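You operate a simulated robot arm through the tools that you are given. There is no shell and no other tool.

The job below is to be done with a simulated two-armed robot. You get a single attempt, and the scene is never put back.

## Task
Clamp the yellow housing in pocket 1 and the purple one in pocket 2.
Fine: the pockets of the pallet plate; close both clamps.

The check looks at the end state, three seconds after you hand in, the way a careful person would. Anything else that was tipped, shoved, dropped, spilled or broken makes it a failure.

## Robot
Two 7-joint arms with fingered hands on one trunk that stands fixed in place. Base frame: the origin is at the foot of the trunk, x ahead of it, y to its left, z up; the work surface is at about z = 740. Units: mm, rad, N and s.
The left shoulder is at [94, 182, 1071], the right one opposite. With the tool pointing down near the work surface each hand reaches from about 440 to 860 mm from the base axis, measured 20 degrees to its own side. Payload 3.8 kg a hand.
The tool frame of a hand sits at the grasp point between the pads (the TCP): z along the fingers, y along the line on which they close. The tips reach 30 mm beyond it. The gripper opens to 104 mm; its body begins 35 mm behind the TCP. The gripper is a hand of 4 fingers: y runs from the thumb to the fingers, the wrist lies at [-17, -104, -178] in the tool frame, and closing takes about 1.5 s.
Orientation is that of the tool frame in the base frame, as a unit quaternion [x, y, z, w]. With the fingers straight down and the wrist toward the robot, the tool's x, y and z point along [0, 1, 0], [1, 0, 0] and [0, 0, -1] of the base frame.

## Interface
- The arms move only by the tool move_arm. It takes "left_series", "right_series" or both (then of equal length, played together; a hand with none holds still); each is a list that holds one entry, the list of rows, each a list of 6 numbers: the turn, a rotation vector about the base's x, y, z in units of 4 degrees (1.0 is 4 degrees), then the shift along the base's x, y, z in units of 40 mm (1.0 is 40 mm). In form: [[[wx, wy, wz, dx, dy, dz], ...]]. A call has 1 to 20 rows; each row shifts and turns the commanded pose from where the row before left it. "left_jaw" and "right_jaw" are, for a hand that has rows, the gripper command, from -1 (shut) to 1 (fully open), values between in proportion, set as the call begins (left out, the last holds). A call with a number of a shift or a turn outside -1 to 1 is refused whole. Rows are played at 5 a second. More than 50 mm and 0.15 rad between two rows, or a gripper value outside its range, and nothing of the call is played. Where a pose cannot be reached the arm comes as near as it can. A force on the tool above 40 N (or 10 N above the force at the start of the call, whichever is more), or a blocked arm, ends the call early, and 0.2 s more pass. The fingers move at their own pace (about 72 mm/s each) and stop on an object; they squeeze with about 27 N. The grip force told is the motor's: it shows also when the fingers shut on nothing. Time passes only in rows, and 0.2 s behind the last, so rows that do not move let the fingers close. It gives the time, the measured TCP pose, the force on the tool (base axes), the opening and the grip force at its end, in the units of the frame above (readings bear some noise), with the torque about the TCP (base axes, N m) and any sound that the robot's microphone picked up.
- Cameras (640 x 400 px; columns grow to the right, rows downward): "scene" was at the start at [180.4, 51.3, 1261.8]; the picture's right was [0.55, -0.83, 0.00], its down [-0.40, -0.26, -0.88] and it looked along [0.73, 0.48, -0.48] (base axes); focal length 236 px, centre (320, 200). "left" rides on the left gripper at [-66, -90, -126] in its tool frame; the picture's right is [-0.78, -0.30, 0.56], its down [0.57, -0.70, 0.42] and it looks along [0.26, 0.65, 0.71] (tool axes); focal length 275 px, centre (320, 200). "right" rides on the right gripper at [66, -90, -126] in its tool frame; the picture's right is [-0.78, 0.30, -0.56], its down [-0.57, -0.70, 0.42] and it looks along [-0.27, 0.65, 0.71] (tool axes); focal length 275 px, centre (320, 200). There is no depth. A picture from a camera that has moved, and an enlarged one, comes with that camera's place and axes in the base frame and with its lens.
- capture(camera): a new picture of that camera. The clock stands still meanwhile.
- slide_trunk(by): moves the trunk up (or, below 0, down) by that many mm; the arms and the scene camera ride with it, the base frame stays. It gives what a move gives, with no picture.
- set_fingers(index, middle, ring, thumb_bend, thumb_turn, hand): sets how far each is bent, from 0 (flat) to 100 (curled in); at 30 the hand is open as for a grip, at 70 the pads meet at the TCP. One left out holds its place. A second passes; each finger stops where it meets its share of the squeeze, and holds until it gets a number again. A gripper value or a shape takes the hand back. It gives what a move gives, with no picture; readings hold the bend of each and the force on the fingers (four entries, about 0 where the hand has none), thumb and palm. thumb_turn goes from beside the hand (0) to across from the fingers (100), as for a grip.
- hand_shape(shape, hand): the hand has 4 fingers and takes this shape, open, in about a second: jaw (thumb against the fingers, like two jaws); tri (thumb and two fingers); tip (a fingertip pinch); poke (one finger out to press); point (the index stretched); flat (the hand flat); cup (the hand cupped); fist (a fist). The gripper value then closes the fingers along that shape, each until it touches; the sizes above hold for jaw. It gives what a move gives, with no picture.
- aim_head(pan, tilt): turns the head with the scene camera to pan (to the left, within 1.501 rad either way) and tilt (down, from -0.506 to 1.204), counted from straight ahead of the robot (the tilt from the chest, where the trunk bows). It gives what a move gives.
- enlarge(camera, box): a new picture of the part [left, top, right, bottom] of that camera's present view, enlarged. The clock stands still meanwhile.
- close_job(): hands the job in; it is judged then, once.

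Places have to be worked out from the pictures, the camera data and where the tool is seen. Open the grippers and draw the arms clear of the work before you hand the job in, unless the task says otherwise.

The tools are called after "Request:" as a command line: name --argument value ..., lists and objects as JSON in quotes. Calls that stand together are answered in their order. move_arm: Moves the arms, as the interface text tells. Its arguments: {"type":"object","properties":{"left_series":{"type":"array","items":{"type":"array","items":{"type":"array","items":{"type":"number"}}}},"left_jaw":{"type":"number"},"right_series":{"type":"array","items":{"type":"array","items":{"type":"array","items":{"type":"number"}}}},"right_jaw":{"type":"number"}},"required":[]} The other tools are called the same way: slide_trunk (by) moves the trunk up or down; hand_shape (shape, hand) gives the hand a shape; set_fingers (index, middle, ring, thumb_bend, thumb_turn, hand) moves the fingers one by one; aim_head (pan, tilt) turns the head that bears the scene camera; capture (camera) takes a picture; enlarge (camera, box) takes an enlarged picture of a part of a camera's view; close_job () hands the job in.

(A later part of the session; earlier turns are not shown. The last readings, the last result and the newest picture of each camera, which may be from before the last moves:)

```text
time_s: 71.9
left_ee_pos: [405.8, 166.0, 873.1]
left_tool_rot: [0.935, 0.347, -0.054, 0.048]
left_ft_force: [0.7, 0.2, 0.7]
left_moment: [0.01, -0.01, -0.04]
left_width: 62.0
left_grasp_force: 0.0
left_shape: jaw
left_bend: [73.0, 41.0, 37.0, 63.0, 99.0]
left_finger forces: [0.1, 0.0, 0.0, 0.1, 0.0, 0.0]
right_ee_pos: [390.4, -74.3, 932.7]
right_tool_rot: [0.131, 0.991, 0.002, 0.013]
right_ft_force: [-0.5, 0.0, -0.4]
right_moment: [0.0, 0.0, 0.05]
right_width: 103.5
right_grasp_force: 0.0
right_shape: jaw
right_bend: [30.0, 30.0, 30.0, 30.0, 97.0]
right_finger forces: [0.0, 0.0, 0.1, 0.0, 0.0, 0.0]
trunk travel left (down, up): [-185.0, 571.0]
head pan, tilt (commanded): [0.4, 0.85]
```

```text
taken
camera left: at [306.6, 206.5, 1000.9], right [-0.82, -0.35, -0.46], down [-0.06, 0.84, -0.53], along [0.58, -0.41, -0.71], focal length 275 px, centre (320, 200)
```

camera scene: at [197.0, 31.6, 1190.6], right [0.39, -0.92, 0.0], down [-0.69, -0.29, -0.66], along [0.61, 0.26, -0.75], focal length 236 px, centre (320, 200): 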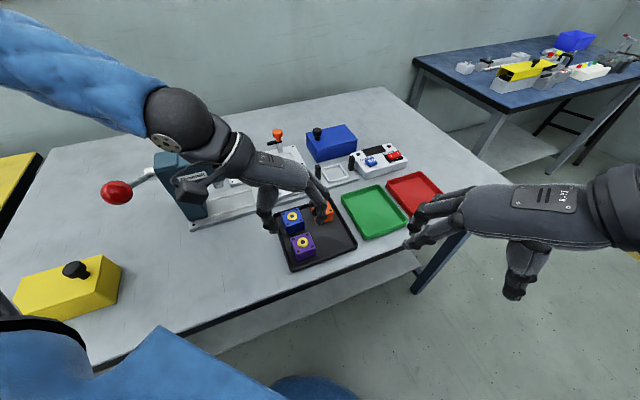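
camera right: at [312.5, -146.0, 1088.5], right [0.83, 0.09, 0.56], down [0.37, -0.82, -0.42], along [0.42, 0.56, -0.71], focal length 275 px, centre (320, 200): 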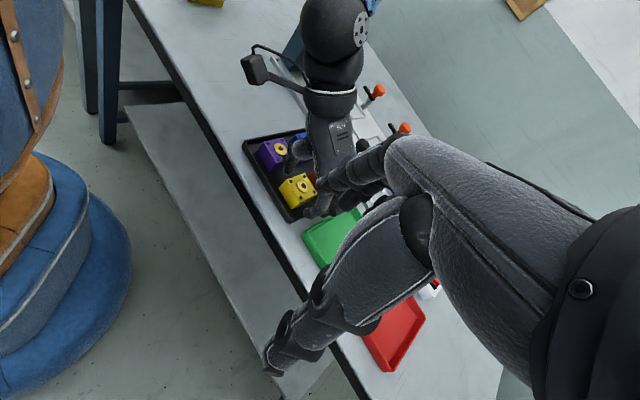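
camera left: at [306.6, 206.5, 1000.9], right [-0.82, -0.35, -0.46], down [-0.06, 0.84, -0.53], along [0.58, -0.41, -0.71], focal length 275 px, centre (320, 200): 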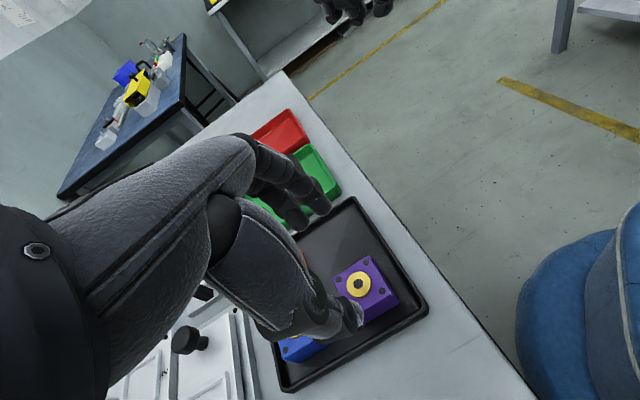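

The hand is over purple at (406, 166, 873). I'll shift (+1.9, -1.9) mm and descend to ~815 for a check before straddling.

Request:
move_arm --left_series '[[[0, 0, 0, 0.048, -0.048, -0.5], [0, 0, 0, 0, 0, -0.6], [0, 0, 0, 0, 0, -0.35], [0, 0, 0, 0, 0, 0]]]'

Request:
enlarge --camera "scene" --box '[240, 150, 370, 290]'

Request:
enlarge --camera "left" --box '[220, 160, 460, 400]'

Request:
capture --camera "right"

```text
time_s: 72.9
left_ee_pos: [408.7, 160.8, 815.1]
left_tool_rot: [0.935, 0.347, -0.054, 0.048]
left_ft_force: [-0.5, 0.3, 0.5]
left_moment: [0.03, -0.04, -0.04]
left_width: 61.9
left_grasp_force: 0.1
left_shape: jaw
left_bend: [73.0, 41.0, 37.0, 63.0, 99.0]
left_finger forces: [0.0, 0.1, 0.0, 0.0, 0.0, 0.0]
right_ee_pos: [390.7, -74.6, 933.8]
right_tool_rot: [0.131, 0.991, 0.002, 0.014]
right_ft_force: [0.1, -0.4, 0.1]
right_moment: [-0.03, -0.03, -0.03]
right_width: 103.6
right_grasp_force: 0.1
right_shape: jaw
right_bend: [30.0, 30.0, 30.0, 30.0, 97.0]
right_finger forces: [0.0, 0.1, 0.0, 0.0, 0.1, 0.0]
trunk travel left (down, up): [-185.0, 571.0]
head pan, tilt (commanded): [0.4, 0.85]
```

```text
2.86 times, centred on (305, 220) of scene
camera zoom: at [197.0, 31.5, 1190.6], right [0.39, -0.92, 0.0], down [-0.69, -0.29, -0.66], along [0.61, 0.26, -0.75], focal length 676 px, centre (363, 143)
```

zoom: 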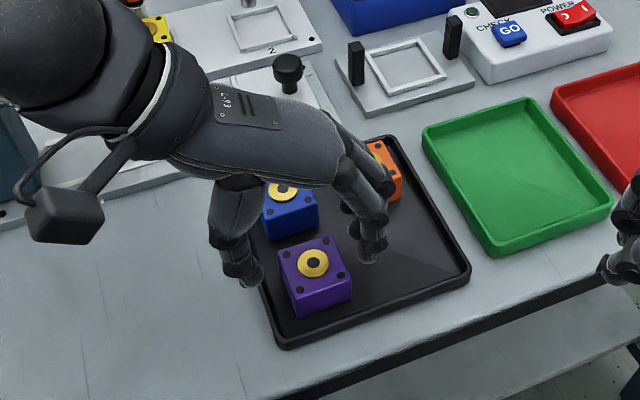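

```text
1.67 times, centred on (340, 280) of left
camera zoom: at [308.8, 202.1, 943.2], right [-0.82, -0.35, -0.46], down [-0.06, 0.84, -0.53], along [0.58, -0.41, -0.71], focal length 459 px, centre (287, 67)
```

zoom: 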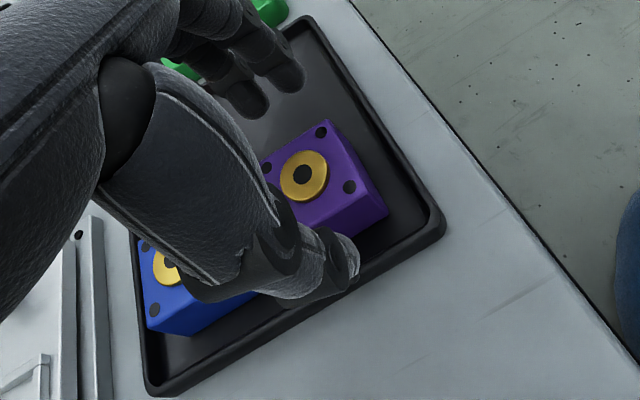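

```text
taken
camera right: at [301.5, -145.1, 1056.2], right [0.81, 0.08, 0.58], down [0.38, -0.83, -0.41], along [0.44, 0.56, -0.7], focal length 275 px, centre (320, 200)
```

right: 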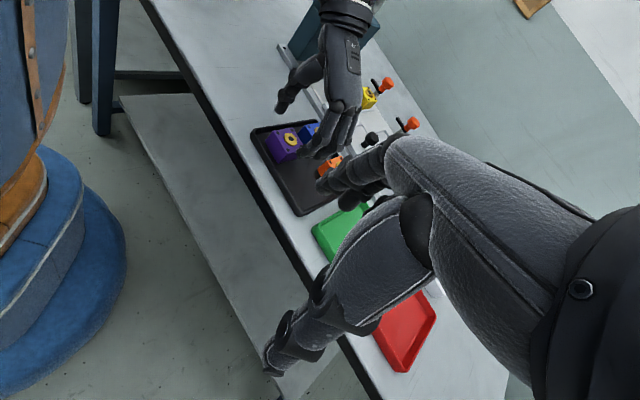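

The opening straddles purple, with the thumb over the tray rim as expected. I'll descend 25 mm to z ≈ 790, keeping the thumb tip just above the rim.

Request:
move_arm --left_series '[[[0, 0, 0, 0, 0, -0.3], [0, 0, 0, 0, 0, -0.2], [0, 0, 0, 0, 0, -0.12], [0, 0, 0, 0, 0, 0]]]'

Request:
enlarge --camera "scene" --box '[260, 180, 340, 270]'

Request:
enlarge --camera "left" --box '[220, 160, 460, 400]'

Request:
enlarge --camera "right" --box '[240, 40, 400, 220]'

```text
time_s: 73.9
left_ee_pos: [409.8, 161.5, 789.0]
left_tool_rot: [0.935, 0.347, -0.054, 0.048]
left_ft_force: [0.3, 0.0, 1.4]
left_moment: [0.01, 0.04, -0.01]
left_width: 62.3
left_grasp_force: 0.0
left_shape: jaw
left_bend: [73.0, 41.0, 37.0, 63.0, 99.0]
left_finger forces: [0.0, 0.0, 0.0, 0.0, 0.0, 0.1]
right_ee_pos: [391.1, -75.3, 931.8]
right_tool_rot: [0.132, 0.991, 0.002, 0.014]
right_ft_force: [0.7, 0.3, -0.3]
right_moment: [0.04, -0.01, 0.01]
right_width: 103.7
right_grasp_force: 0.0
right_shape: jaw
right_bend: [30.0, 30.0, 30.0, 30.0, 97.0]
right_finger forces: [0.0, 0.0, 0.0, 0.0, 0.0, 0.0]
trunk travel left (down, up): [-185.0, 571.0]
head pan, tilt (commanded): [0.4, 0.85]
```

```text
4.44 times, centred on (300, 225) of scene
camera zoom: at [197.0, 31.5, 1190.5], right [0.39, -0.92, 0.0], down [-0.69, -0.29, -0.66], along [0.61, 0.26, -0.75], focal length 1051 px, centre (409, 89)
```

zoom: 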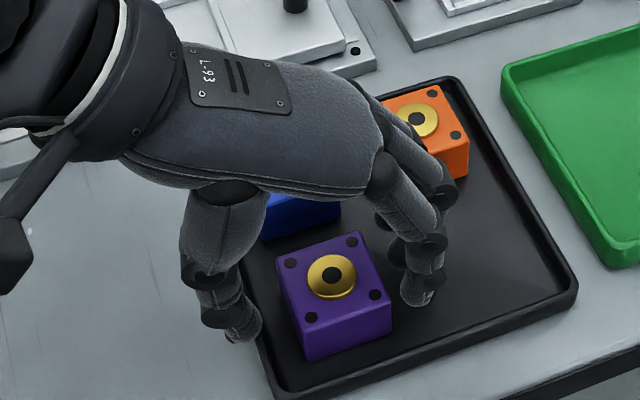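

```text
1.67 times, centred on (340, 280) of left
camera zoom: at [309.1, 202.1, 917.4], right [-0.82, -0.35, -0.46], down [-0.06, 0.84, -0.53], along [0.58, -0.41, -0.71], focal length 459 px, centre (287, 67)
```

zoom: 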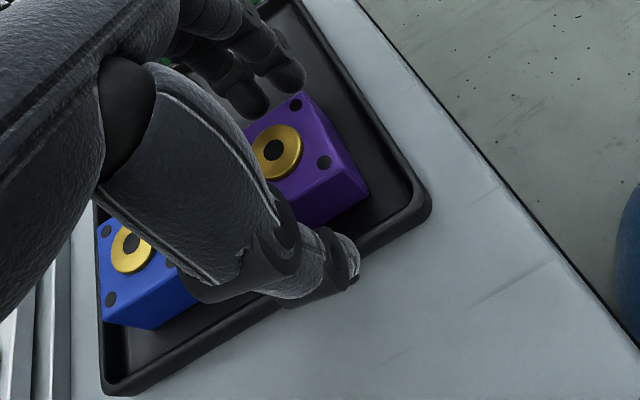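

```text
2.22 times, centred on (320, 130) of right
camera zoom: at [301.6, -145.0, 1056.2], right [0.81, 0.08, 0.58], down [0.38, -0.83, -0.41], along [0.44, 0.56, -0.7], focal length 612 px, centre (320, 356)
```

zoom: 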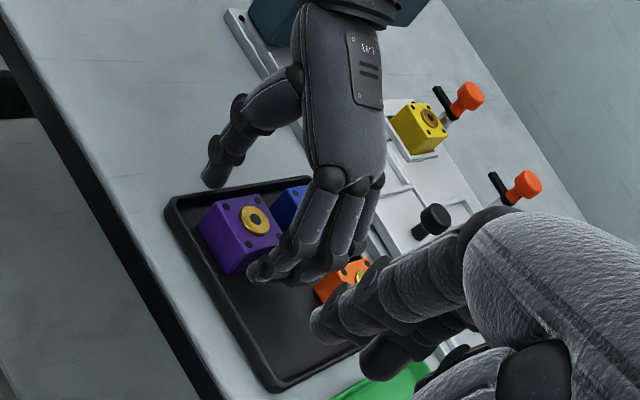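

No contact; the fingers are about 5 mm off purple's far face and the thumb is outside the rim. I'll shift 2.5 mm toward -u, rise 1.5 mm, and close.

Request:
move_arm --left_series '[[[0, 0, 0, -0.045, 0.045, 0.035], [0, 0, 0, 0, 0, 0], [0, 0, 0, 0, 0, 0]]]'

Request:
move_arm --left_series '[[[0, 0, 0, 0, 0, 0], [0, 0, 0, 0, 0, 0], [0, 0, 0, 0, 0, 0], [0, 0, 0, 0, 0, 0], [0, 0, 0, 0, 0, 0], [0, 0, 0, 0, 0, 0], [0, 0, 0, 0, 0, 0], [0, 0, 0, 0, 0, 0]]]' --left_jaw -1

Request:
enlarge --camera "scene" --box '[260, 180, 340, 270]'

Request:
enlarge --camera "right" --box '[240, 40, 400, 220]'

```text
time_s: 74.7
left_ee_pos: [409.2, 164.6, 791.0]
left_tool_rot: [0.935, 0.347, -0.053, 0.048]
left_ft_force: [-0.2, -0.2, -0.2]
left_moment: [0.0, 0.0, 0.02]
left_width: 61.7
left_grasp_force: 0.0
left_shape: jaw
left_bend: [73.0, 41.0, 37.0, 63.0, 99.0]
left_finger forces: [0.0, 0.0, 0.0, 0.0, 0.1, 0.0]
right_ee_pos: [389.7, -74.4, 931.9]
right_tool_rot: [0.132, 0.991, 0.002, 0.014]
right_ft_force: [0.0, -0.1, 0.5]
right_moment: [0.02, 0.04, -0.01]
right_width: 103.9
right_grasp_force: 0.2
right_shape: jaw
right_bend: [30.0, 30.0, 30.0, 30.0, 97.0]
right_finger forces: [0.1, 0.1, 0.0, 0.1, 0.0, 0.1]
trunk travel left (down, up): [-185.0, 571.0]
head pan, tilt (commanded): [0.4, 0.85]
```

```text
time_s: 76.5
left_ee_pos: [406.5, 164.1, 790.0]
left_tool_rot: [0.935, 0.347, -0.054, 0.048]
left_ft_force: [-0.2, 0.4, -0.2]
left_moment: [-0.01, 0.03, 0.01]
left_width: 36.5
left_grasp_force: 27.2
left_shape: jaw
left_bend: [74.0, 52.0, 51.0, 73.0, 100.0]
left_finger forces: [13.7, 7.4, 3.4, 0.0, 24.3, 0.1]
right_ee_pos: [390.7, -75.6, 932.0]
right_tool_rot: [0.132, 0.991, 0.001, 0.013]
right_ft_force: [0.3, 0.4, -0.1]
right_moment: [0.02, -0.03, -0.01]
right_width: 103.8
right_grasp_force: 0.1
right_shape: jaw
right_bend: [30.0, 30.0, 30.0, 30.0, 97.0]
right_finger forces: [0.0, 0.0, 0.1, 0.1, 0.1, 0.0]
trunk travel left (down, up): [-185.0, 571.0]
head pan, tilt (commanded): [0.4, 0.85]
```

```text
4.44 times, centred on (300, 225) of scene
camera zoom: at [197.1, 31.6, 1190.5], right [0.39, -0.92, 0.0], down [-0.69, -0.29, -0.66], along [0.61, 0.26, -0.75], focal length 1051 px, centre (409, 89)
```

zoom: 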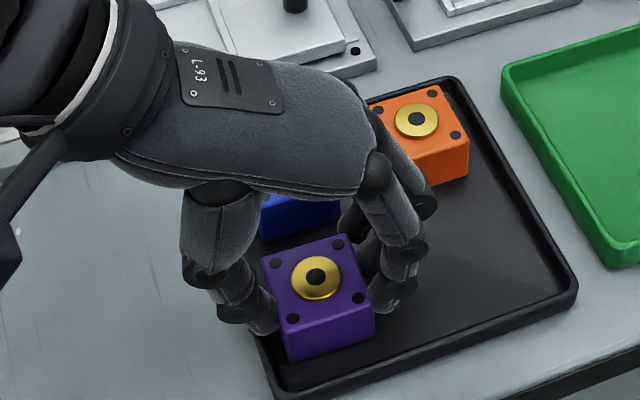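

```text
2.22 times, centred on (320, 130) of right
camera zoom: at [301.7, -145.0, 1056.1], right [0.81, 0.08, 0.58], down [0.38, -0.83, -0.41], along [0.44, 0.56, -0.7], focal length 612 px, centre (320, 356)
```

zoom: 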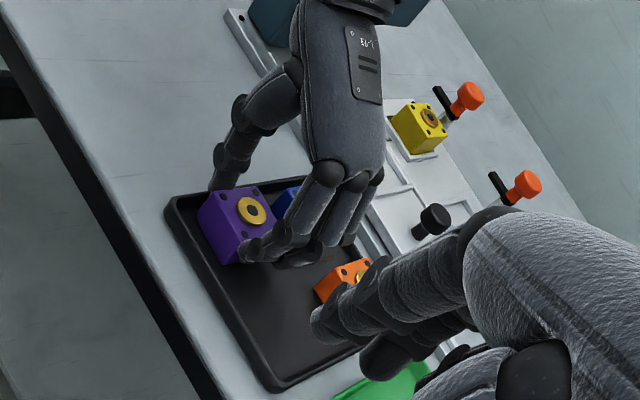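

Purple is gripped with all fingers and thumb (13.7/7.4/3.4 vs 24 N). I'll lift it gently clear of the tray and check.

Request:
move_arm --left_series '[[[0, 0, 0, 0, 0, 0.1], [0, 0, 0, 0, 0, 0.25], [0, 0, 0, 0, 0, 0.5], [0, 0, 0, 0, 0, 0.8], [0, 0, 0, 0, 0, 0]]]'

Request:
enlarge --camera "scene" --box '[260, 150, 340, 260]'

```text
time_s: 77.7
left_ee_pos: [407.3, 165.6, 855.9]
left_tool_rot: [0.935, 0.347, -0.054, 0.048]
left_ft_force: [-0.8, 0.4, -1.3]
left_moment: [-0.01, 0.02, -0.02]
left_width: 36.7
left_grasp_force: 26.8
left_shape: jaw
left_bend: [74.0, 52.0, 51.0, 73.0, 100.0]
left_finger forces: [13.6, 7.5, 3.2, 0.1, 24.3, 0.0]
right_ee_pos: [391.5, -74.2, 931.6]
right_tool_rot: [0.131, 0.991, 0.001, 0.014]
right_ft_force: [0.2, 0.9, 0.0]
right_moment: [-0.02, 0.03, 0.0]
right_width: 103.9
right_grasp_force: 0.0
right_shape: jaw
right_bend: [30.0, 30.0, 30.0, 30.0, 97.0]
right_finger forces: [0.1, 0.0, 0.1, 0.0, 0.1, 0.0]
trunk travel left (down, up): [-185.0, 571.0]
head pan, tilt (commanded): [0.4, 0.85]
```

```text
3.64 times, centred on (300, 205) of scene
camera zoom: at [197.4, 31.9, 1190.4], right [0.39, -0.92, 0.0], down [-0.69, -0.29, -0.66], along [0.61, 0.26, -0.75], focal length 860 px, centre (393, 182)
```

zoom: 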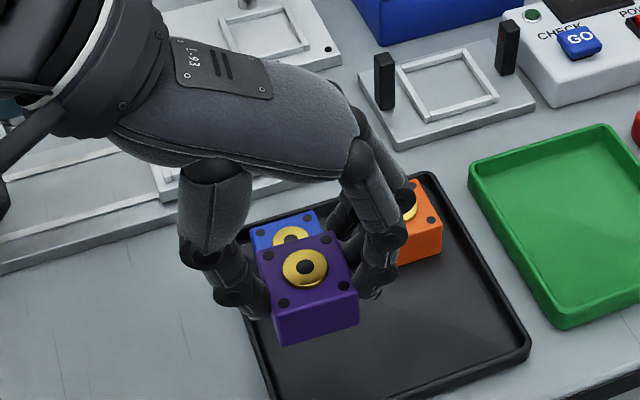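

Purple is up cleanly, others undisturbed. I'll rise to ~905 and carry it over pocket 2.

Request:
move_arm --left_series '[[[0, 0, 0, 0, 0, 0.6], [0, 0, 0, 0, 0, 0.6], [0, 0, 0, 0.854, 0.609, 0], [0, 0, 0, 0.854, 0.609, 0], [0, 0, 0, 0.854, 0.609, 0], [0, 0, 0, 0.854, 0.609, 0], [0, 0, 0, 0.854, 0.609, 0], [0, 0, 0, 0.854, 0.609, 0], [0, 0, 0, 0.854, 0.609, 0], [0, 0, 0, 0, 0, -0.6], [0, 0, 0, 0, 0, 0], [0, 0, 0, 0, 0, 0]]]'

Request:
aim_head --pan 0.6 --tilt 0.75

Request:
capture --camera "scene"

Request:
enlarge --camera "scene" --box '[316, 115, 356, 165]'

```text
time_s: 80.3
left_ee_pos: [645.6, 332.6, 865.1]
left_tool_rot: [0.935, 0.347, -0.053, 0.048]
left_ft_force: [0.5, 0.5, -1.4]
left_moment: [0.0, -0.02, 0.01]
left_width: 36.4
left_grasp_force: 26.9
left_shape: jaw
left_bend: [74.0, 52.0, 52.0, 73.0, 100.0]
left_finger forces: [13.5, 7.4, 3.4, 0.0, 24.0, 0.0]
left hand out of reach, approached as far as the arm can: row 2
right_ee_pos: [390.4, -74.6, 932.7]
right_tool_rot: [0.131, 0.991, 0.001, 0.014]
right_ft_force: [0.5, 0.0, 0.0]
right_moment: [-0.01, 0.01, -0.01]
right_width: 103.8
right_grasp_force: 0.0
right_shape: jaw
right_bend: [30.0, 30.0, 30.0, 30.0, 97.0]
right_finger forces: [0.0, 0.1, 0.0, 0.1, 0.0, 0.0]
trunk travel left (down, up): [-185.0, 571.0]
head pan, tilt (commanded): [0.4, 0.85]
```

```text
time_s: 81.0
left_ee_pos: [644.4, 333.6, 865.8]
left_tool_rot: [0.935, 0.347, -0.053, 0.047]
left_ft_force: [-0.2, 0.0, -1.8]
left_moment: [0.0, 0.04, 0.0]
left_width: 36.3
left_grasp_force: 27.1
left_shape: jaw
left_bend: [74.0, 52.0, 52.0, 73.0, 100.0]
left_finger forces: [13.4, 7.4, 3.5, 0.0, 24.0, 0.0]
right_ee_pos: [390.2, -75.8, 932.7]
right_tool_rot: [0.132, 0.991, 0.002, 0.013]
right_ft_force: [-0.1, 0.1, 0.1]
right_moment: [-0.02, -0.01, 0.0]
right_width: 103.5
right_grasp_force: 0.0
right_shape: jaw
right_bend: [30.0, 30.0, 30.0, 30.0, 97.0]
right_finger forces: [0.0, 0.1, 0.1, 0.0, 0.0, 0.0]
trunk travel left (down, up): [-185.0, 571.0]
head pan, tilt (commanded): [0.6, 0.75]
```

```text
taken
camera scene: at [193.6, 48.0, 1198.5], right [0.56, -0.83, 0.0], down [-0.56, -0.39, -0.73], along [0.6, 0.41, -0.68], focal length 236 px, centre (320, 200)
```

scene: 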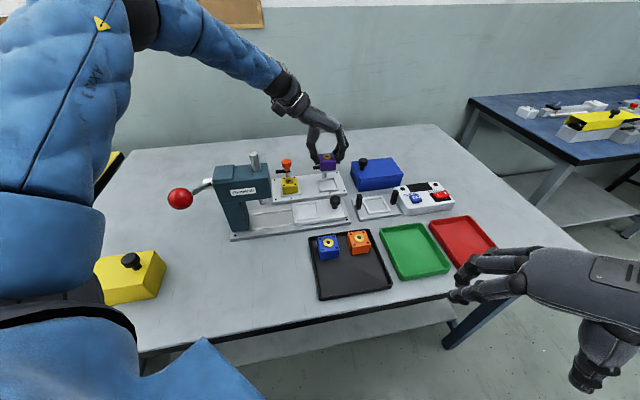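

```text
8.00 times, centred on (336, 140) of scene
camera zoom: at [193.6, 48.0, 1198.5], right [0.56, -0.83, 0.0], down [-0.56, -0.39, -0.73], along [0.6, 0.41, -0.68], focal length 1892 px, centre (192, 680)
```

zoom: 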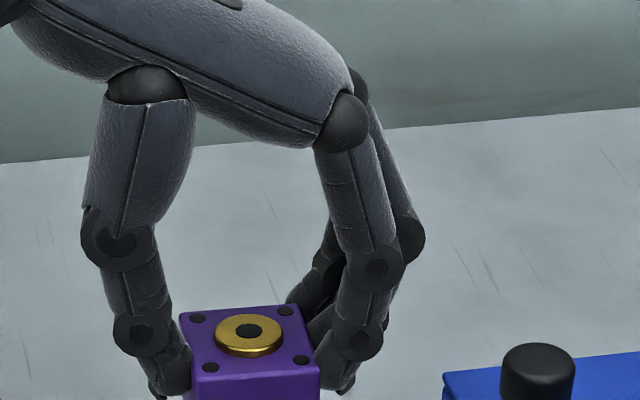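

Purple is above pocket 2 reading about (648.8, 336.7) with roughly -2° yaw. I'll correct yaw by +2°, shift (+2, -2.5) mm and lower to TCP ≈ 830 for a better measurement.

Request:
move_arm --left_series '[[[0, 0, 0.5, 0.05, -0.0625, -0.3], [0, 0, 0, 0, 0, -0.6], [0, 0, 0, 0, 0, 0], [0, 0, 0, 0, 0, 0]]]'

Request:
enlarge --camera "scene" --box '[312, 140, 352, 190]'

```text
time_s: 82.0
left_ee_pos: [649.6, 330.6, 829.5]
left_tool_rot: [0.929, 0.363, -0.053, 0.048]
left_ft_force: [-0.5, -0.5, -1.8]
left_moment: [0.01, 0.0, 0.0]
left_width: 36.3
left_grasp_force: 27.2
left_shape: jaw
left_bend: [74.0, 52.0, 52.0, 73.0, 100.0]
left_finger forces: [13.6, 7.4, 3.6, 0.0, 24.0, 0.0]
right_ee_pos: [391.5, -74.7, 931.9]
right_tool_rot: [0.131, 0.991, 0.002, 0.014]
right_ft_force: [-0.3, -0.1, 0.3]
right_moment: [0.01, -0.04, 0.01]
right_width: 103.6
right_grasp_force: 0.0
right_shape: jaw
right_bend: [30.0, 30.0, 30.0, 30.0, 97.0]
right_finger forces: [0.0, 0.0, 0.0, 0.1, 0.0, 0.0]
trunk travel left (down, up): [-185.0, 571.0]
head pan, tilt (commanded): [0.6, 0.75]
```

```text
8.00 times, centred on (332, 165) of scene
camera zoom: at [193.6, 48.0, 1198.5], right [0.56, -0.83, 0.0], down [-0.56, -0.39, -0.73], along [0.6, 0.41, -0.68], focal length 1892 px, centre (224, 480)
```

zoom: 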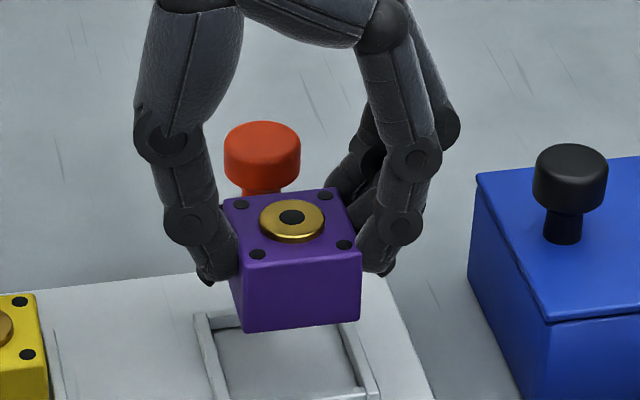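

At this height purple reads (654.3, 334.5), level and at yaw 0, so it needs about (-4.3, -1.2) mm. I'll shift and lower 14 mm, then re-measure.

Request:
move_arm --left_series '[[[0, 0, 0, -0.105, -0.03, 0], [0, 0, 0, 0, 0, -0.35], [0, 0, 0, 0, 0, 0], [0, 0, 0, 0, 0, 0]]]'

Request:
enlarge --camera "scene" --box '[312, 145, 352, 195]'

```text
time_s: 83.0
left_ee_pos: [645.4, 329.5, 816.3]
left_tool_rot: [0.929, 0.364, -0.053, 0.049]
left_ft_force: [0.4, -0.1, -2.1]
left_moment: [0.01, 0.03, -0.01]
left_width: 36.5
left_grasp_force: 27.2
left_shape: jaw
left_bend: [74.0, 52.0, 52.0, 73.0, 100.0]
left_finger forces: [13.6, 7.4, 3.5, 0.1, 24.0, 0.0]
right_ee_pos: [390.6, -75.9, 933.4]
right_tool_rot: [0.132, 0.991, 0.003, 0.013]
right_ft_force: [-1.0, -0.2, -0.5]
right_moment: [-0.01, -0.02, 0.01]
right_width: 103.8
right_grasp_force: 0.0
right_shape: jaw
right_bend: [30.0, 30.0, 30.0, 30.0, 97.0]
right_finger forces: [0.0, 0.0, 0.0, 0.1, 0.0, 0.0]
trunk travel left (down, up): [-185.0, 571.0]
head pan, tilt (commanded): [0.6, 0.75]
```

```text
8.00 times, centred on (332, 170) of scene
camera zoom: at [193.6, 48.0, 1198.5], right [0.56, -0.83, 0.0], down [-0.56, -0.39, -0.73], along [0.6, 0.41, -0.68], focal length 1892 px, centre (224, 440)
```

zoom: 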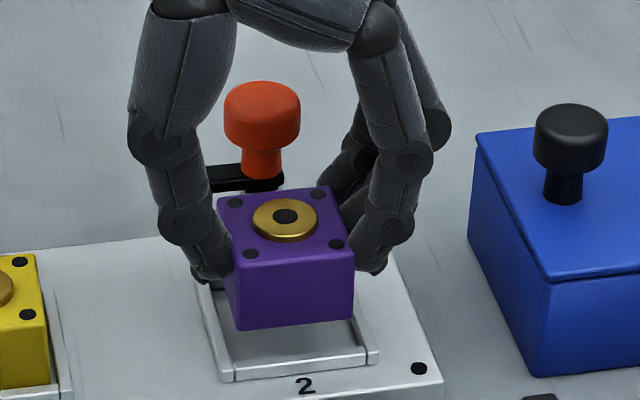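

Purple now reads (649.3, 333.9), on pocket 2's centre. I'll lower 11 mm, then look.

Request:
move_arm --left_series '[[[0, 0, 0, 0.01, -0.01, -0.15], [0, 0, 0, 0, 0, -0.12], [0, 0, 0, 0, 0, 0], [0, 0, 0, 0, 0, 0]]]'

Request:
enlarge --camera "scene" --box '[312, 150, 352, 200]'

```text
time_s: 84.0
left_ee_pos: [645.9, 329.3, 804.4]
left_tool_rot: [0.929, 0.363, -0.053, 0.049]
left_ft_force: [0.0, -0.5, -1.6]
left_moment: [0.01, -0.04, 0.01]
left_width: 36.4
left_grasp_force: 27.0
left_shape: jaw
left_bend: [74.0, 52.0, 52.0, 73.0, 100.0]
left_finger forces: [13.6, 7.4, 3.6, 0.0, 24.0, 0.0]
right_ee_pos: [391.0, -75.3, 933.4]
right_tool_rot: [0.132, 0.991, 0.001, 0.013]
right_ft_force: [0.0, 0.7, 0.4]
right_moment: [-0.02, -0.02, -0.01]
right_width: 103.7
right_grasp_force: 0.0
right_shape: jaw
right_bend: [30.0, 30.0, 30.0, 30.0, 97.0]
right_finger forces: [0.0, 0.1, 0.0, 0.0, 0.1, 0.1]
trunk travel left (down, up): [-185.0, 571.0]
head pan, tilt (commanded): [0.6, 0.75]
```

```text
8.00 times, centred on (332, 175) of scene
camera zoom: at [193.6, 48.0, 1198.5], right [0.56, -0.83, 0.0], down [-0.56, -0.39, -0.73], along [0.6, 0.41, -0.68], focal length 1892 px, centre (224, 400)
```

zoom: 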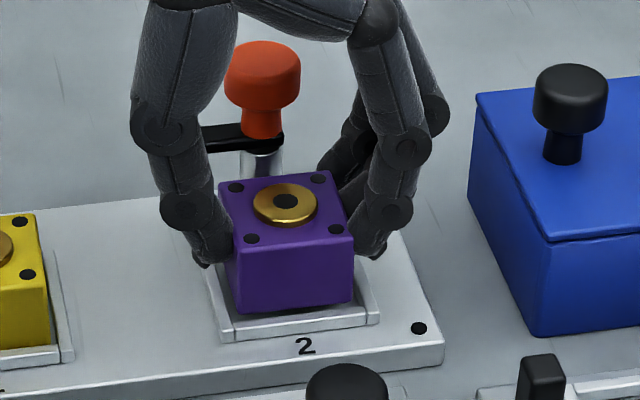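

It hangs centred just above the ribs. Lowering the last few millimetres in small steps.

Request:
move_arm --left_series '[[[0, 0, 0, 0, 0, -0.04], [0, 0, 0, 0, 0, -0.04], [0, 0, 0, 0, 0, -0.04], [0, 0, 0, 0, 0, -0.03], [0, 0, 0, 0, 0, 0]]]'

Request:
enlarge --camera "scene" --box '[312, 150, 352, 200]'

```text
time_s: 85.2
left_ee_pos: [646.7, 330.4, 802.4]
left_tool_rot: [0.929, 0.362, -0.051, 0.05]
left_ft_force: [2.7, 4.9, 13.3]
left_moment: [0.08, 0.13, -0.02]
left_width: 37.0
left_grasp_force: 26.8
left_shape: jaw
left_bend: [74.0, 52.0, 52.0, 73.0, 100.0]
left_finger forces: [14.9, 7.9, 4.5, 0.0, 27.7, 0.1]
right_ee_pos: [389.6, -76.2, 932.8]
right_tool_rot: [0.132, 0.991, 0.002, 0.013]
right_ft_force: [-0.2, -0.4, -0.6]
right_moment: [0.03, 0.01, 0.0]
right_width: 103.9
right_grasp_force: 0.1
right_shape: jaw
right_bend: [30.0, 30.0, 30.0, 30.0, 97.0]
right_finger forces: [0.0, 0.0, 0.1, 0.0, 0.1, 0.0]
trunk travel left (down, up): [-185.0, 571.0]
head pan, tilt (commanded): [0.6, 0.75]
```

```text
8.00 times, centred on (332, 175) of scene
camera zoom: at [192.4, 47.8, 1198.9], right [0.56, -0.83, 0.0], down [-0.56, -0.39, -0.73], along [0.6, 0.41, -0.68], focal length 1892 px, centre (224, 400)
```

zoom: 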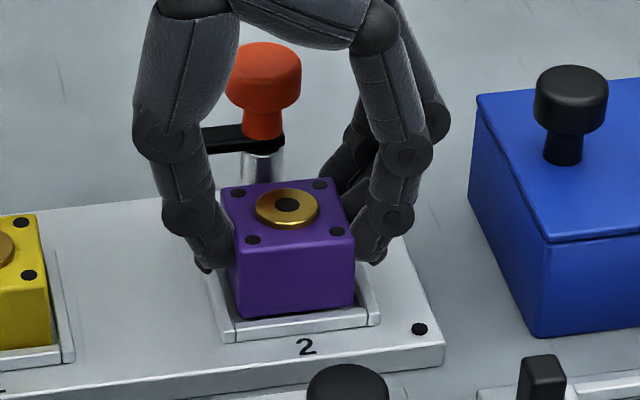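

The near bottom edge touched the near rib again (force along +v). I'll lift 6 mm, shift 3.2 mm along +v and lower again.

Request:
move_arm --left_series '[[[0, 0, 0, 0, 0, 0.16], [0, 0, 0, 0.057, 0.057, 0], [0, 0, 0, 0, 0, -0.08], [0, 0, 0, 0, 0, -0.04], [0, 0, 0, 0, 0, -0.03], [0, 0, 0, 0, 0, 0]]]'

Request:
enlarge --camera "scene" --box '[312, 150, 352, 200]'

```text
time_s: 86.6
left_ee_pos: [648.6, 332.1, 800.0]
left_tool_rot: [0.929, 0.363, -0.053, 0.049]
left_ft_force: [-1.0, 0.1, -1.3]
left_moment: [0.03, -0.02, 0.01]
left_width: 36.8
left_grasp_force: 26.4
left_shape: jaw
left_bend: [74.0, 52.0, 52.0, 73.0, 100.0]
left_finger forces: [14.8, 7.5, 3.7, 0.1, 25.6, 0.0]
right_ee_pos: [390.5, -75.1, 932.6]
right_tool_rot: [0.132, 0.991, 0.002, 0.014]
right_ft_force: [0.6, -0.1, -0.6]
right_moment: [0.02, -0.01, 0.0]
right_width: 103.5
right_grasp_force: 0.1
right_shape: jaw
right_bend: [30.0, 30.0, 30.0, 30.0, 97.0]
right_finger forces: [0.0, 0.0, 0.1, 0.0, 0.0, 0.0]
trunk travel left (down, up): [-185.0, 571.0]
head pan, tilt (commanded): [0.6, 0.75]
```

```text
8.00 times, centred on (332, 175) of scene
camera zoom: at [193.6, 48.0, 1198.5], right [0.56, -0.83, 0.0], down [-0.56, -0.39, -0.73], along [0.6, 0.41, -0.68], focal length 1892 px, centre (224, 400)
```

zoom: 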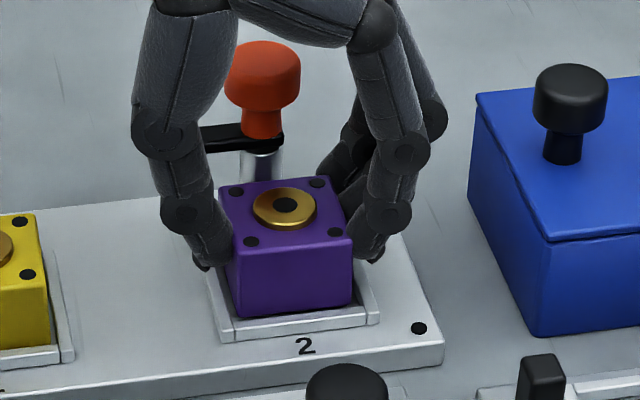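

Clear of the rib now with no contact at z = 800. I'll continue down in 1.2 mm steps.

Request:
move_arm --left_series '[[[0, 0, 0, 0, 0, -0.03], [0, 0, 0, 0, 0, -0.03], [0, 0, 0, 0, 0, -0.03], [0, 0, 0, 0, 0, 0]]]'

Request:
enlarge --camera "scene" --box '[312, 150, 352, 200]'

```text
time_s: 87.6
left_ee_pos: [649.2, 332.0, 797.2]
left_tool_rot: [0.929, 0.363, -0.053, 0.05]
left_ft_force: [-0.4, 0.4, 3.5]
left_moment: [0.08, 0.02, -0.01]
left_width: 37.0
left_grasp_force: 27.1
left_shape: jaw
left_bend: [74.0, 52.0, 52.0, 73.0, 100.0]
left_finger forces: [14.6, 7.4, 3.8, 0.0, 26.0, 0.0]
right_ee_pos: [389.9, -75.2, 932.3]
right_tool_rot: [0.131, 0.991, 0.001, 0.014]
right_ft_force: [-0.1, -0.2, 1.3]
right_moment: [-0.01, -0.02, -0.02]
right_width: 103.7
right_grasp_force: 0.1
right_shape: jaw
right_bend: [30.0, 30.0, 30.0, 30.0, 97.0]
right_finger forces: [0.0, 0.0, 0.1, 0.0, 0.0, 0.1]
trunk travel left (down, up): [-185.0, 571.0]
head pan, tilt (commanded): [0.6, 0.75]
```

```text
8.00 times, centred on (332, 175) of scene
camera zoom: at [193.1, 47.8, 1198.7], right [0.56, -0.83, 0.0], down [-0.56, -0.39, -0.73], along [0.6, 0.41, -0.68], focal length 1892 px, centre (224, 400)
```

zoom: 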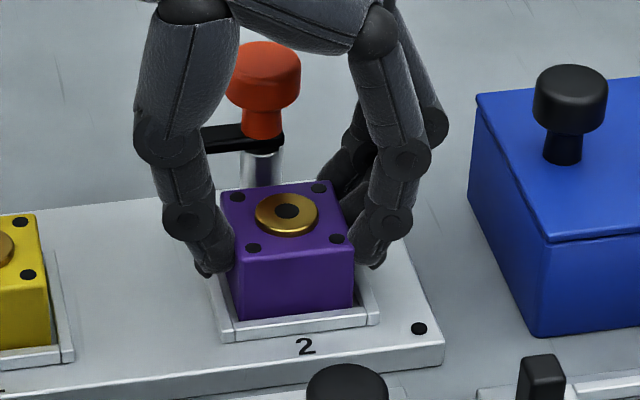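

Contact begins (about 5 N) at z = 797 and the block looks level inside the ribs. One more small push to seat it fully.

Request:
move_arm --left_series '[[[0, 0, 0, 0, 0, -0.03], [0, 0, 0, 0, 0, -0.02], [0, 0, 0, 0, 0, 0]]]'

Request:
enlarge --camera "scene" --box '[316, 158, 346, 194]'

```text
time_s: 88.4
left_ee_pos: [648.3, 331.7, 796.6]
left_tool_rot: [0.929, 0.363, -0.051, 0.049]
left_ft_force: [1.8, 1.4, 14.1]
left_moment: [0.07, -0.03, 0.0]
left_width: 37.1
left_grasp_force: 27.0
left_shape: jaw
left_bend: [74.0, 52.0, 52.0, 73.0, 100.0]
left_finger forces: [15.3, 8.4, 4.5, 0.1, 27.0, 0.1]
right_ee_pos: [390.8, -75.0, 933.9]
right_tool_rot: [0.131, 0.991, 0.002, 0.014]
right_ft_force: [0.2, -0.7, -0.1]
right_moment: [-0.01, -0.02, 0.0]
right_width: 103.6
right_grasp_force: 0.0
right_shape: jaw
right_bend: [30.0, 30.0, 30.0, 30.0, 97.0]
right_finger forces: [0.0, 0.0, 0.0, 0.0, 0.1, 0.1]
trunk travel left (down, up): [-185.0, 571.0]
head pan, tilt (commanded): [0.6, 0.75]
```

```text
11.11 times, centred on (331, 176) of scene
camera zoom: at [192.3, 47.4, 1198.9], right [0.56, -0.83, 0.0], down [-0.56, -0.39, -0.73], along [0.6, 0.41, -0.68], focal length 2628 px, centre (198, 467)
```

zoom: 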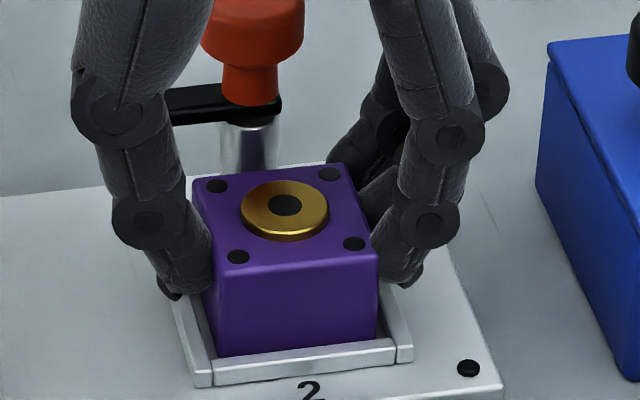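

Purple is seated behind the near rib (14 N vertical). I'll relieve and open the hand.

Request:
move_arm --left_series '[[[0, 0, 0, 0, 0, 0.05], [0, 0, 0, 0, 0, 0], [0, 0, 0, 0, 0, 0], [0, 0, 0, 0, 0, 0], [0, 0, 0, 0, 0, 0]]]' --left_jaw 0.2

Request:
enlarge --camera "scene" --box '[312, 150, 352, 200]'

```text
time_s: 89.6
left_ee_pos: [647.4, 332.5, 796.5]
left_tool_rot: [0.929, 0.364, -0.052, 0.049]
left_ft_force: [-0.5, -0.2, -0.5]
left_moment: [0.0, 0.01, 0.01]
left_width: 61.8
left_grasp_force: 0.2
left_shape: jaw
left_bend: [73.0, 41.0, 37.0, 64.0, 99.0]
left_finger forces: [0.1, 0.0, 0.0, 0.0, 0.0, 0.0]
right_ee_pos: [390.9, -74.9, 932.7]
right_tool_rot: [0.131, 0.991, 0.002, 0.013]
right_ft_force: [-0.5, 0.2, -0.6]
right_moment: [0.01, -0.04, 0.01]
right_width: 103.9
right_grasp_force: 0.1
right_shape: jaw
right_bend: [30.0, 30.0, 30.0, 30.0, 97.0]
right_finger forces: [0.1, 0.0, 0.0, 0.0, 0.1, 0.0]
trunk travel left (down, up): [-185.0, 571.0]
head pan, tilt (commanded): [0.6, 0.75]
```

```text
8.00 times, centred on (332, 175) of scene
camera zoom: at [193.5, 48.0, 1198.5], right [0.56, -0.83, 0.0], down [-0.56, -0.39, -0.73], along [0.6, 0.41, -0.68], focal length 1892 px, centre (224, 400)
```

zoom: 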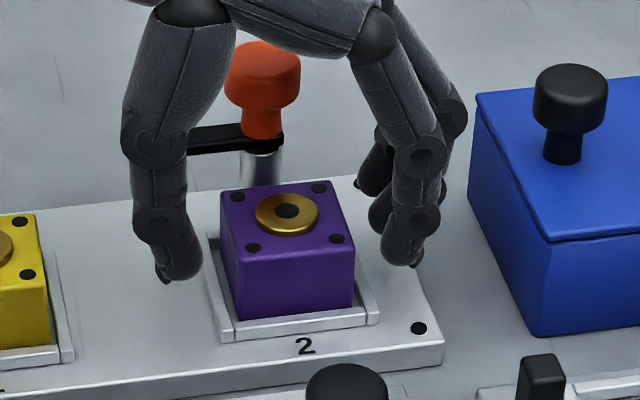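

Both housings are in their pockets. I'll raise the hand well clear and then study the clamps closely.

Request:
move_arm --left_series '[[[0, 0, 0, 0, 0, 0.5], [0, 0, 0, 0, 0, 1], [0, 0, 0, 0, 0, 1], [0, 0, 0, 0, 0, 1], [0, 0, 0, -0.7, 0, 0.5], [0, 0, 0, -0.7, 0, 0.5], [0, 0, 0, 0, 0, 0]]]'

Request:
enlarge --camera "scene" --box '[270, 145, 350, 205]'

Request:
enlarge --camera "scene" --box '[274, 150, 314, 195]'

Request:
capture --camera "left"

```text
time_s: 91.2
left_ee_pos: [593.1, 333.3, 978.5]
left_tool_rot: [0.929, 0.363, -0.053, 0.05]
left_ft_force: [0.6, 0.3, -0.1]
left_moment: [0.01, 0.0, 0.05]
left_width: 62.1
left_grasp_force: 0.0
left_shape: jaw
left_bend: [73.0, 41.0, 37.0, 63.0, 99.0]
left_finger forces: [0.1, 0.0, 0.0, 0.0, 0.0, 0.0]
right_ee_pos: [389.4, -75.5, 932.3]
right_tool_rot: [0.131, 0.991, 0.001, 0.014]
right_ft_force: [-0.6, 0.2, 0.0]
right_moment: [0.02, 0.01, 0.01]
right_width: 103.9
right_grasp_force: 0.0
right_shape: jaw
right_bend: [30.0, 30.0, 30.0, 30.0, 97.0]
right_finger forces: [0.0, 0.1, 0.1, 0.1, 0.0, 0.1]
trunk travel left (down, up): [-185.0, 571.0]
head pan, tilt (commanded): [0.6, 0.75]
```

```text
6.67 times, centred on (310, 175) of scene
camera zoom: at [193.8, 48.0, 1198.4], right [0.56, -0.83, 0.0], down [-0.56, -0.39, -0.73], along [0.6, 0.41, -0.68], focal length 1577 px, centre (387, 367)
```

zoom: 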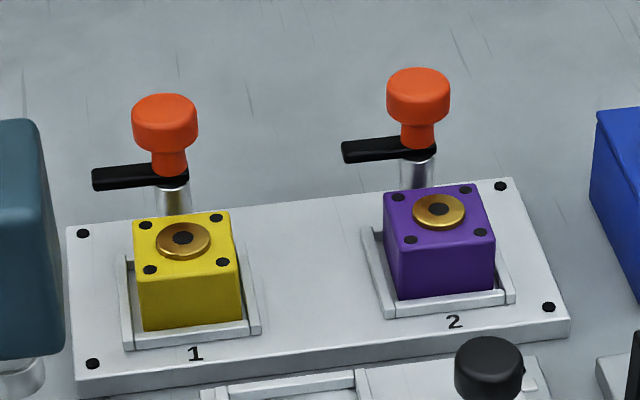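

```text
8.89 times, centred on (294, 172) of scene
camera zoom: at [193.8, 48.0, 1198.4], right [0.56, -0.83, 0.0], down [-0.56, -0.39, -0.73], along [0.6, 0.41, -0.68], focal length 2103 px, centre (551, 444)
```

zoom: 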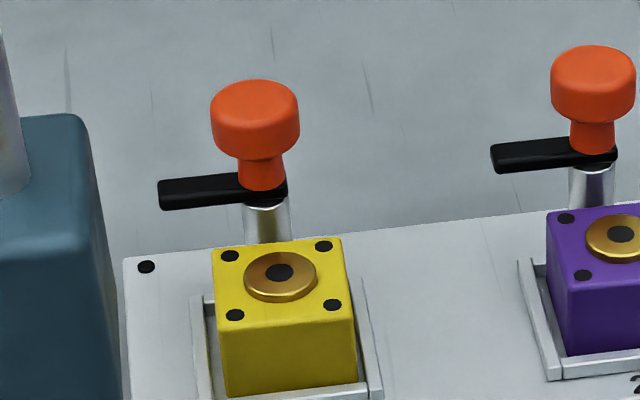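

```text
taken
camera left: at [490.7, 370.8, 1105.6], right [-0.8, -0.37, -0.46], down [-0.09, 0.84, -0.53], along [0.59, -0.39, -0.71], focal length 275 px, centre (320, 200)
```

left: 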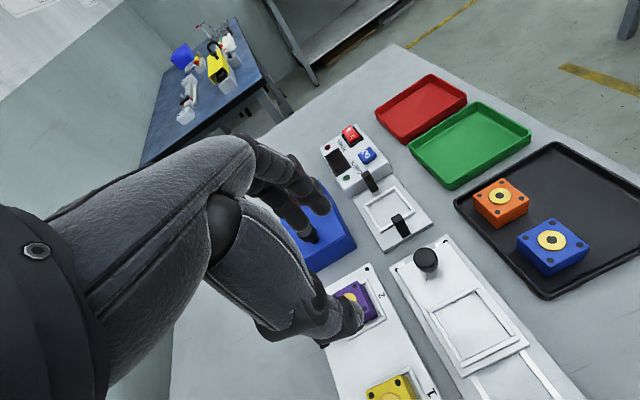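

Both housings sit level in the right pockets; each clamp's black arm (bottom z ≈ 790) points along -u, about level with the disc top, so closing means swinging it 90° over the housing. I'll straighten the hand to vertical and bring it above knob 1 at about (605.8, 444.3) to grip and turn the knob (top z ≈ 824).

Request:
move_arm --left_series '[[[0.628, -0.297, 0, 0.106, 0.925, -0.3], [0.628, -0.297, 0, 0.106, 0.925, -0.3], [0.629, -0.298, 0, 0.106, 0.925, -0.4], [0, 0, 0, 0, 0, -0.6], [0, 0, 0, 0, 0, 0], [0, 0, 0, 0, 0, 0]]]'

Request:
capture --camera "scene"

Request:
enlarge --camera "scene" --box '[264, 115, 324, 185]'

Request:
capture --camera "left"

```text
time_s: 92.6
left_ee_pos: [606.3, 441.0, 911.8]
left_tool_rot: [0.932, 0.364, 0.0, -0.001]
left_ft_force: [0.3, -0.1, -0.4]
left_moment: [-0.02, -0.03, -0.01]
left_width: 61.8
left_grasp_force: 0.0
left_shape: jaw
left_bend: [73.0, 41.0, 37.0, 63.0, 99.0]
left_finger forces: [0.0, 0.1, 0.1, 0.1, 0.1, 0.0]
right_ee_pos: [391.1, -75.6, 933.5]
right_tool_rot: [0.131, 0.991, 0.002, 0.014]
right_ft_force: [-0.4, -1.0, 0.8]
right_moment: [0.0, 0.02, -0.02]
right_width: 103.5
right_grasp_force: 0.1
right_shape: jaw
right_bend: [30.0, 30.0, 30.0, 30.0, 97.0]
right_finger forces: [0.0, 0.0, 0.1, 0.0, 0.0, 0.0]
trunk travel left (down, up): [-185.0, 571.0]
head pan, tilt (commanded): [0.6, 0.75]
```

```text
taken
camera scene: at [193.4, 48.0, 1198.5], right [0.56, -0.83, 0.0], down [-0.56, -0.39, -0.73], along [0.6, 0.41, -0.68], focal length 236 px, centre (320, 200)
```

scene: 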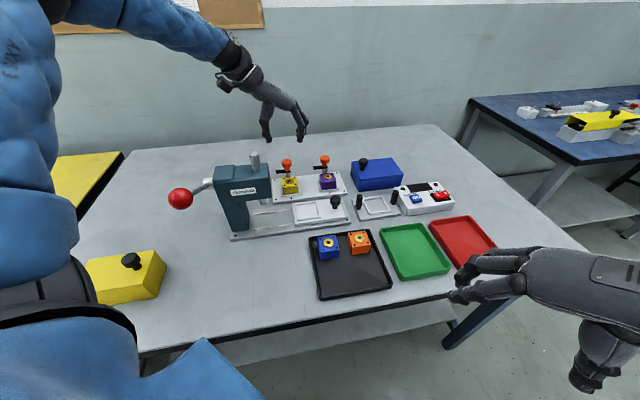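

```text
5.71 times, centred on (294, 150) of scene
camera zoom: at [193.4, 48.0, 1198.5], right [0.56, -0.83, 0.0], down [-0.56, -0.39, -0.73], along [0.6, 0.41, -0.68], focal length 1352 px, centre (469, 486)
```

zoom: 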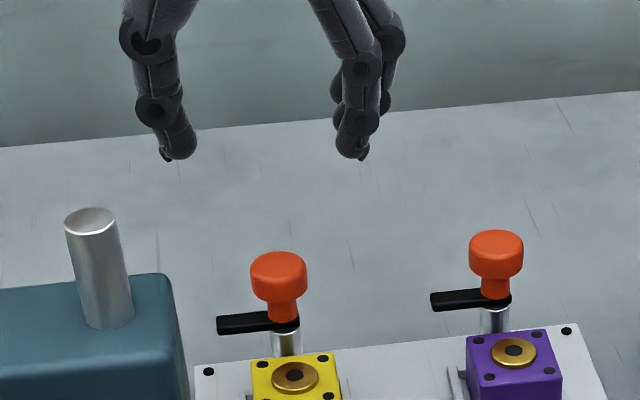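

```text
taken
camera left: at [496.5, 462.0, 1037.1], right [-0.77, -0.31, -0.56], down [-0.05, 0.9, -0.42], along [0.63, -0.3, -0.71], focal length 275 px, centre (320, 200)
```

left: 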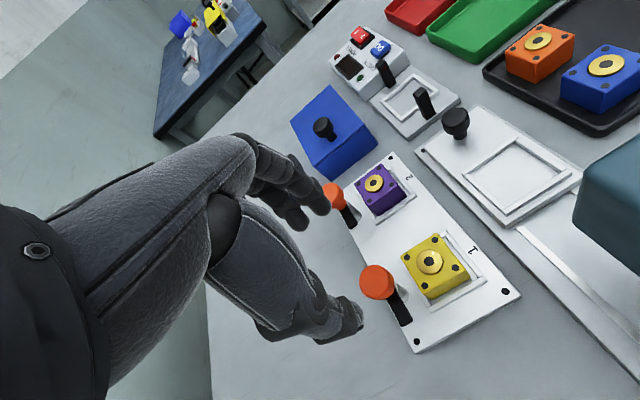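

The wrist camera model predicts the yellow disc's pixel exactly, so I can use it to locate knob 1; I'll zoom in on both knobs.

Request:
enlarge --camera "left" --box '[300, 160, 540, 360]'

Request:
enlarge --camera "left" --box '[350, 250, 430, 340]'

```text
2.00 times, centred on (420, 260) of left
camera zoom: at [496.5, 462.0, 1037.1], right [-0.77, -0.31, -0.56], down [-0.05, 0.9, -0.42], along [0.63, -0.3, -0.71], focal length 551 px, centre (120, 80)
```

zoom: 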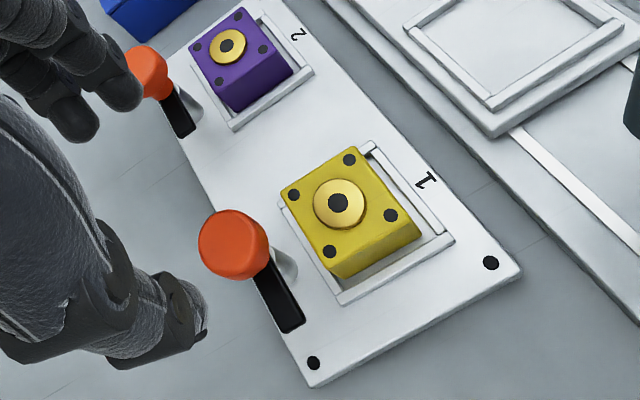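

```text
4.44 times, centred on (390, 295) of left
camera zoom: at [496.5, 462.0, 1037.1], right [-0.77, -0.31, -0.56], down [-0.05, 0.9, -0.42], along [0.63, -0.3, -0.71], focal length 1224 px, centre (9, -222)
```

zoom: 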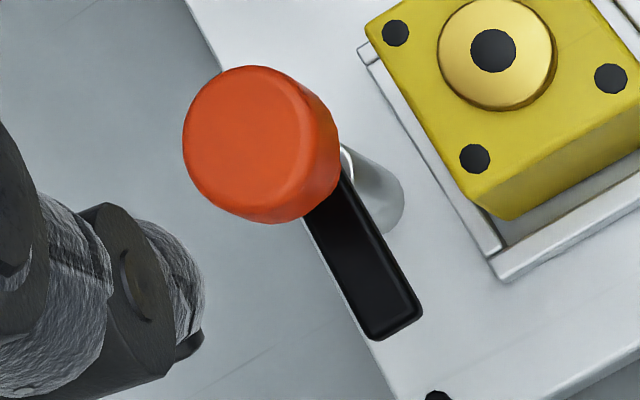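

Combining both cameras, knob 1's axis is at about (604.1, 443.2). I'll move there and descend to TCP z ≈ 838 with the hand open 62 mm around the knob.

Request:
move_arm --left_series '[[[0, 0, 0, -0.05, 0.05, -0.4], [0, 0, 0, 0, 0, -0.6], [0, 0, 0, 0, 0, -0.6], [0, 0, 0, 0, 0, -0.25], [0, 0, 0, 0, 0, 0], [0, 0, 0, 0, 0, 0]]]'

Request:
enlarge --camera "scene" --box '[264, 130, 324, 190]'

Request:
capture --camera "left"

```text
time_s: 94.0
left_ee_pos: [603.9, 443.8, 836.6]
left_tool_rot: [0.931, 0.364, 0.0, 0.0]
left_ft_force: [-0.9, -0.6, 0.1]
left_moment: [-0.01, 0.01, 0.01]
left_width: 62.0
left_grasp_force: 0.0
left_shape: jaw
left_bend: [73.0, 41.0, 37.0, 63.0, 99.0]
left_finger forces: [0.1, 0.0, 0.0, 0.1, 0.1, 0.0]
right_ee_pos: [391.1, -75.3, 932.4]
right_tool_rot: [0.131, 0.991, 0.001, 0.014]
right_ft_force: [0.4, 0.2, -0.7]
right_moment: [0.02, 0.01, 0.01]
right_width: 103.7
right_grasp_force: 0.0
right_shape: jaw
right_bend: [30.0, 30.0, 30.0, 30.0, 97.0]
right_finger forces: [0.1, 0.1, 0.0, 0.0, 0.0, 0.1]
trunk travel left (down, up): [-185.0, 571.0]
head pan, tilt (commanded): [0.6, 0.75]
```

```text
6.67 times, centred on (294, 160) of scene
camera zoom: at [193.4, 48.0, 1198.5], right [0.56, -0.83, 0.0], down [-0.56, -0.39, -0.73], along [0.6, 0.41, -0.68], focal length 1577 px, centre (493, 467)
```

zoom: 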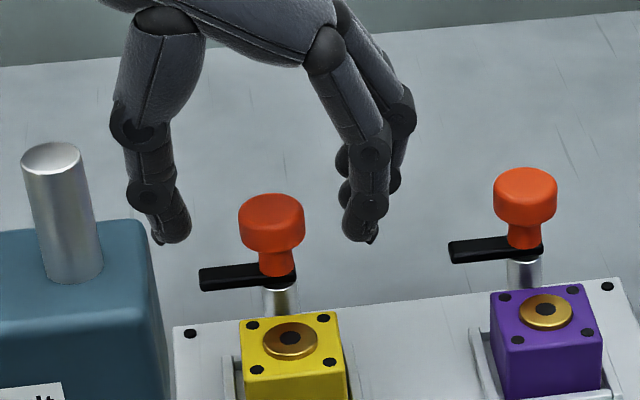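

```text
taken
camera left: at [494.0, 464.5, 963.3], right [-0.77, -0.31, -0.56], down [-0.05, 0.9, -0.42], along [0.63, -0.3, -0.71], focal length 275 px, centre (320, 200)
```

left: 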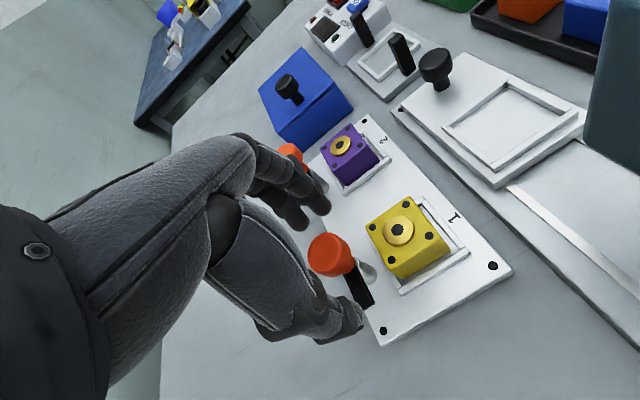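

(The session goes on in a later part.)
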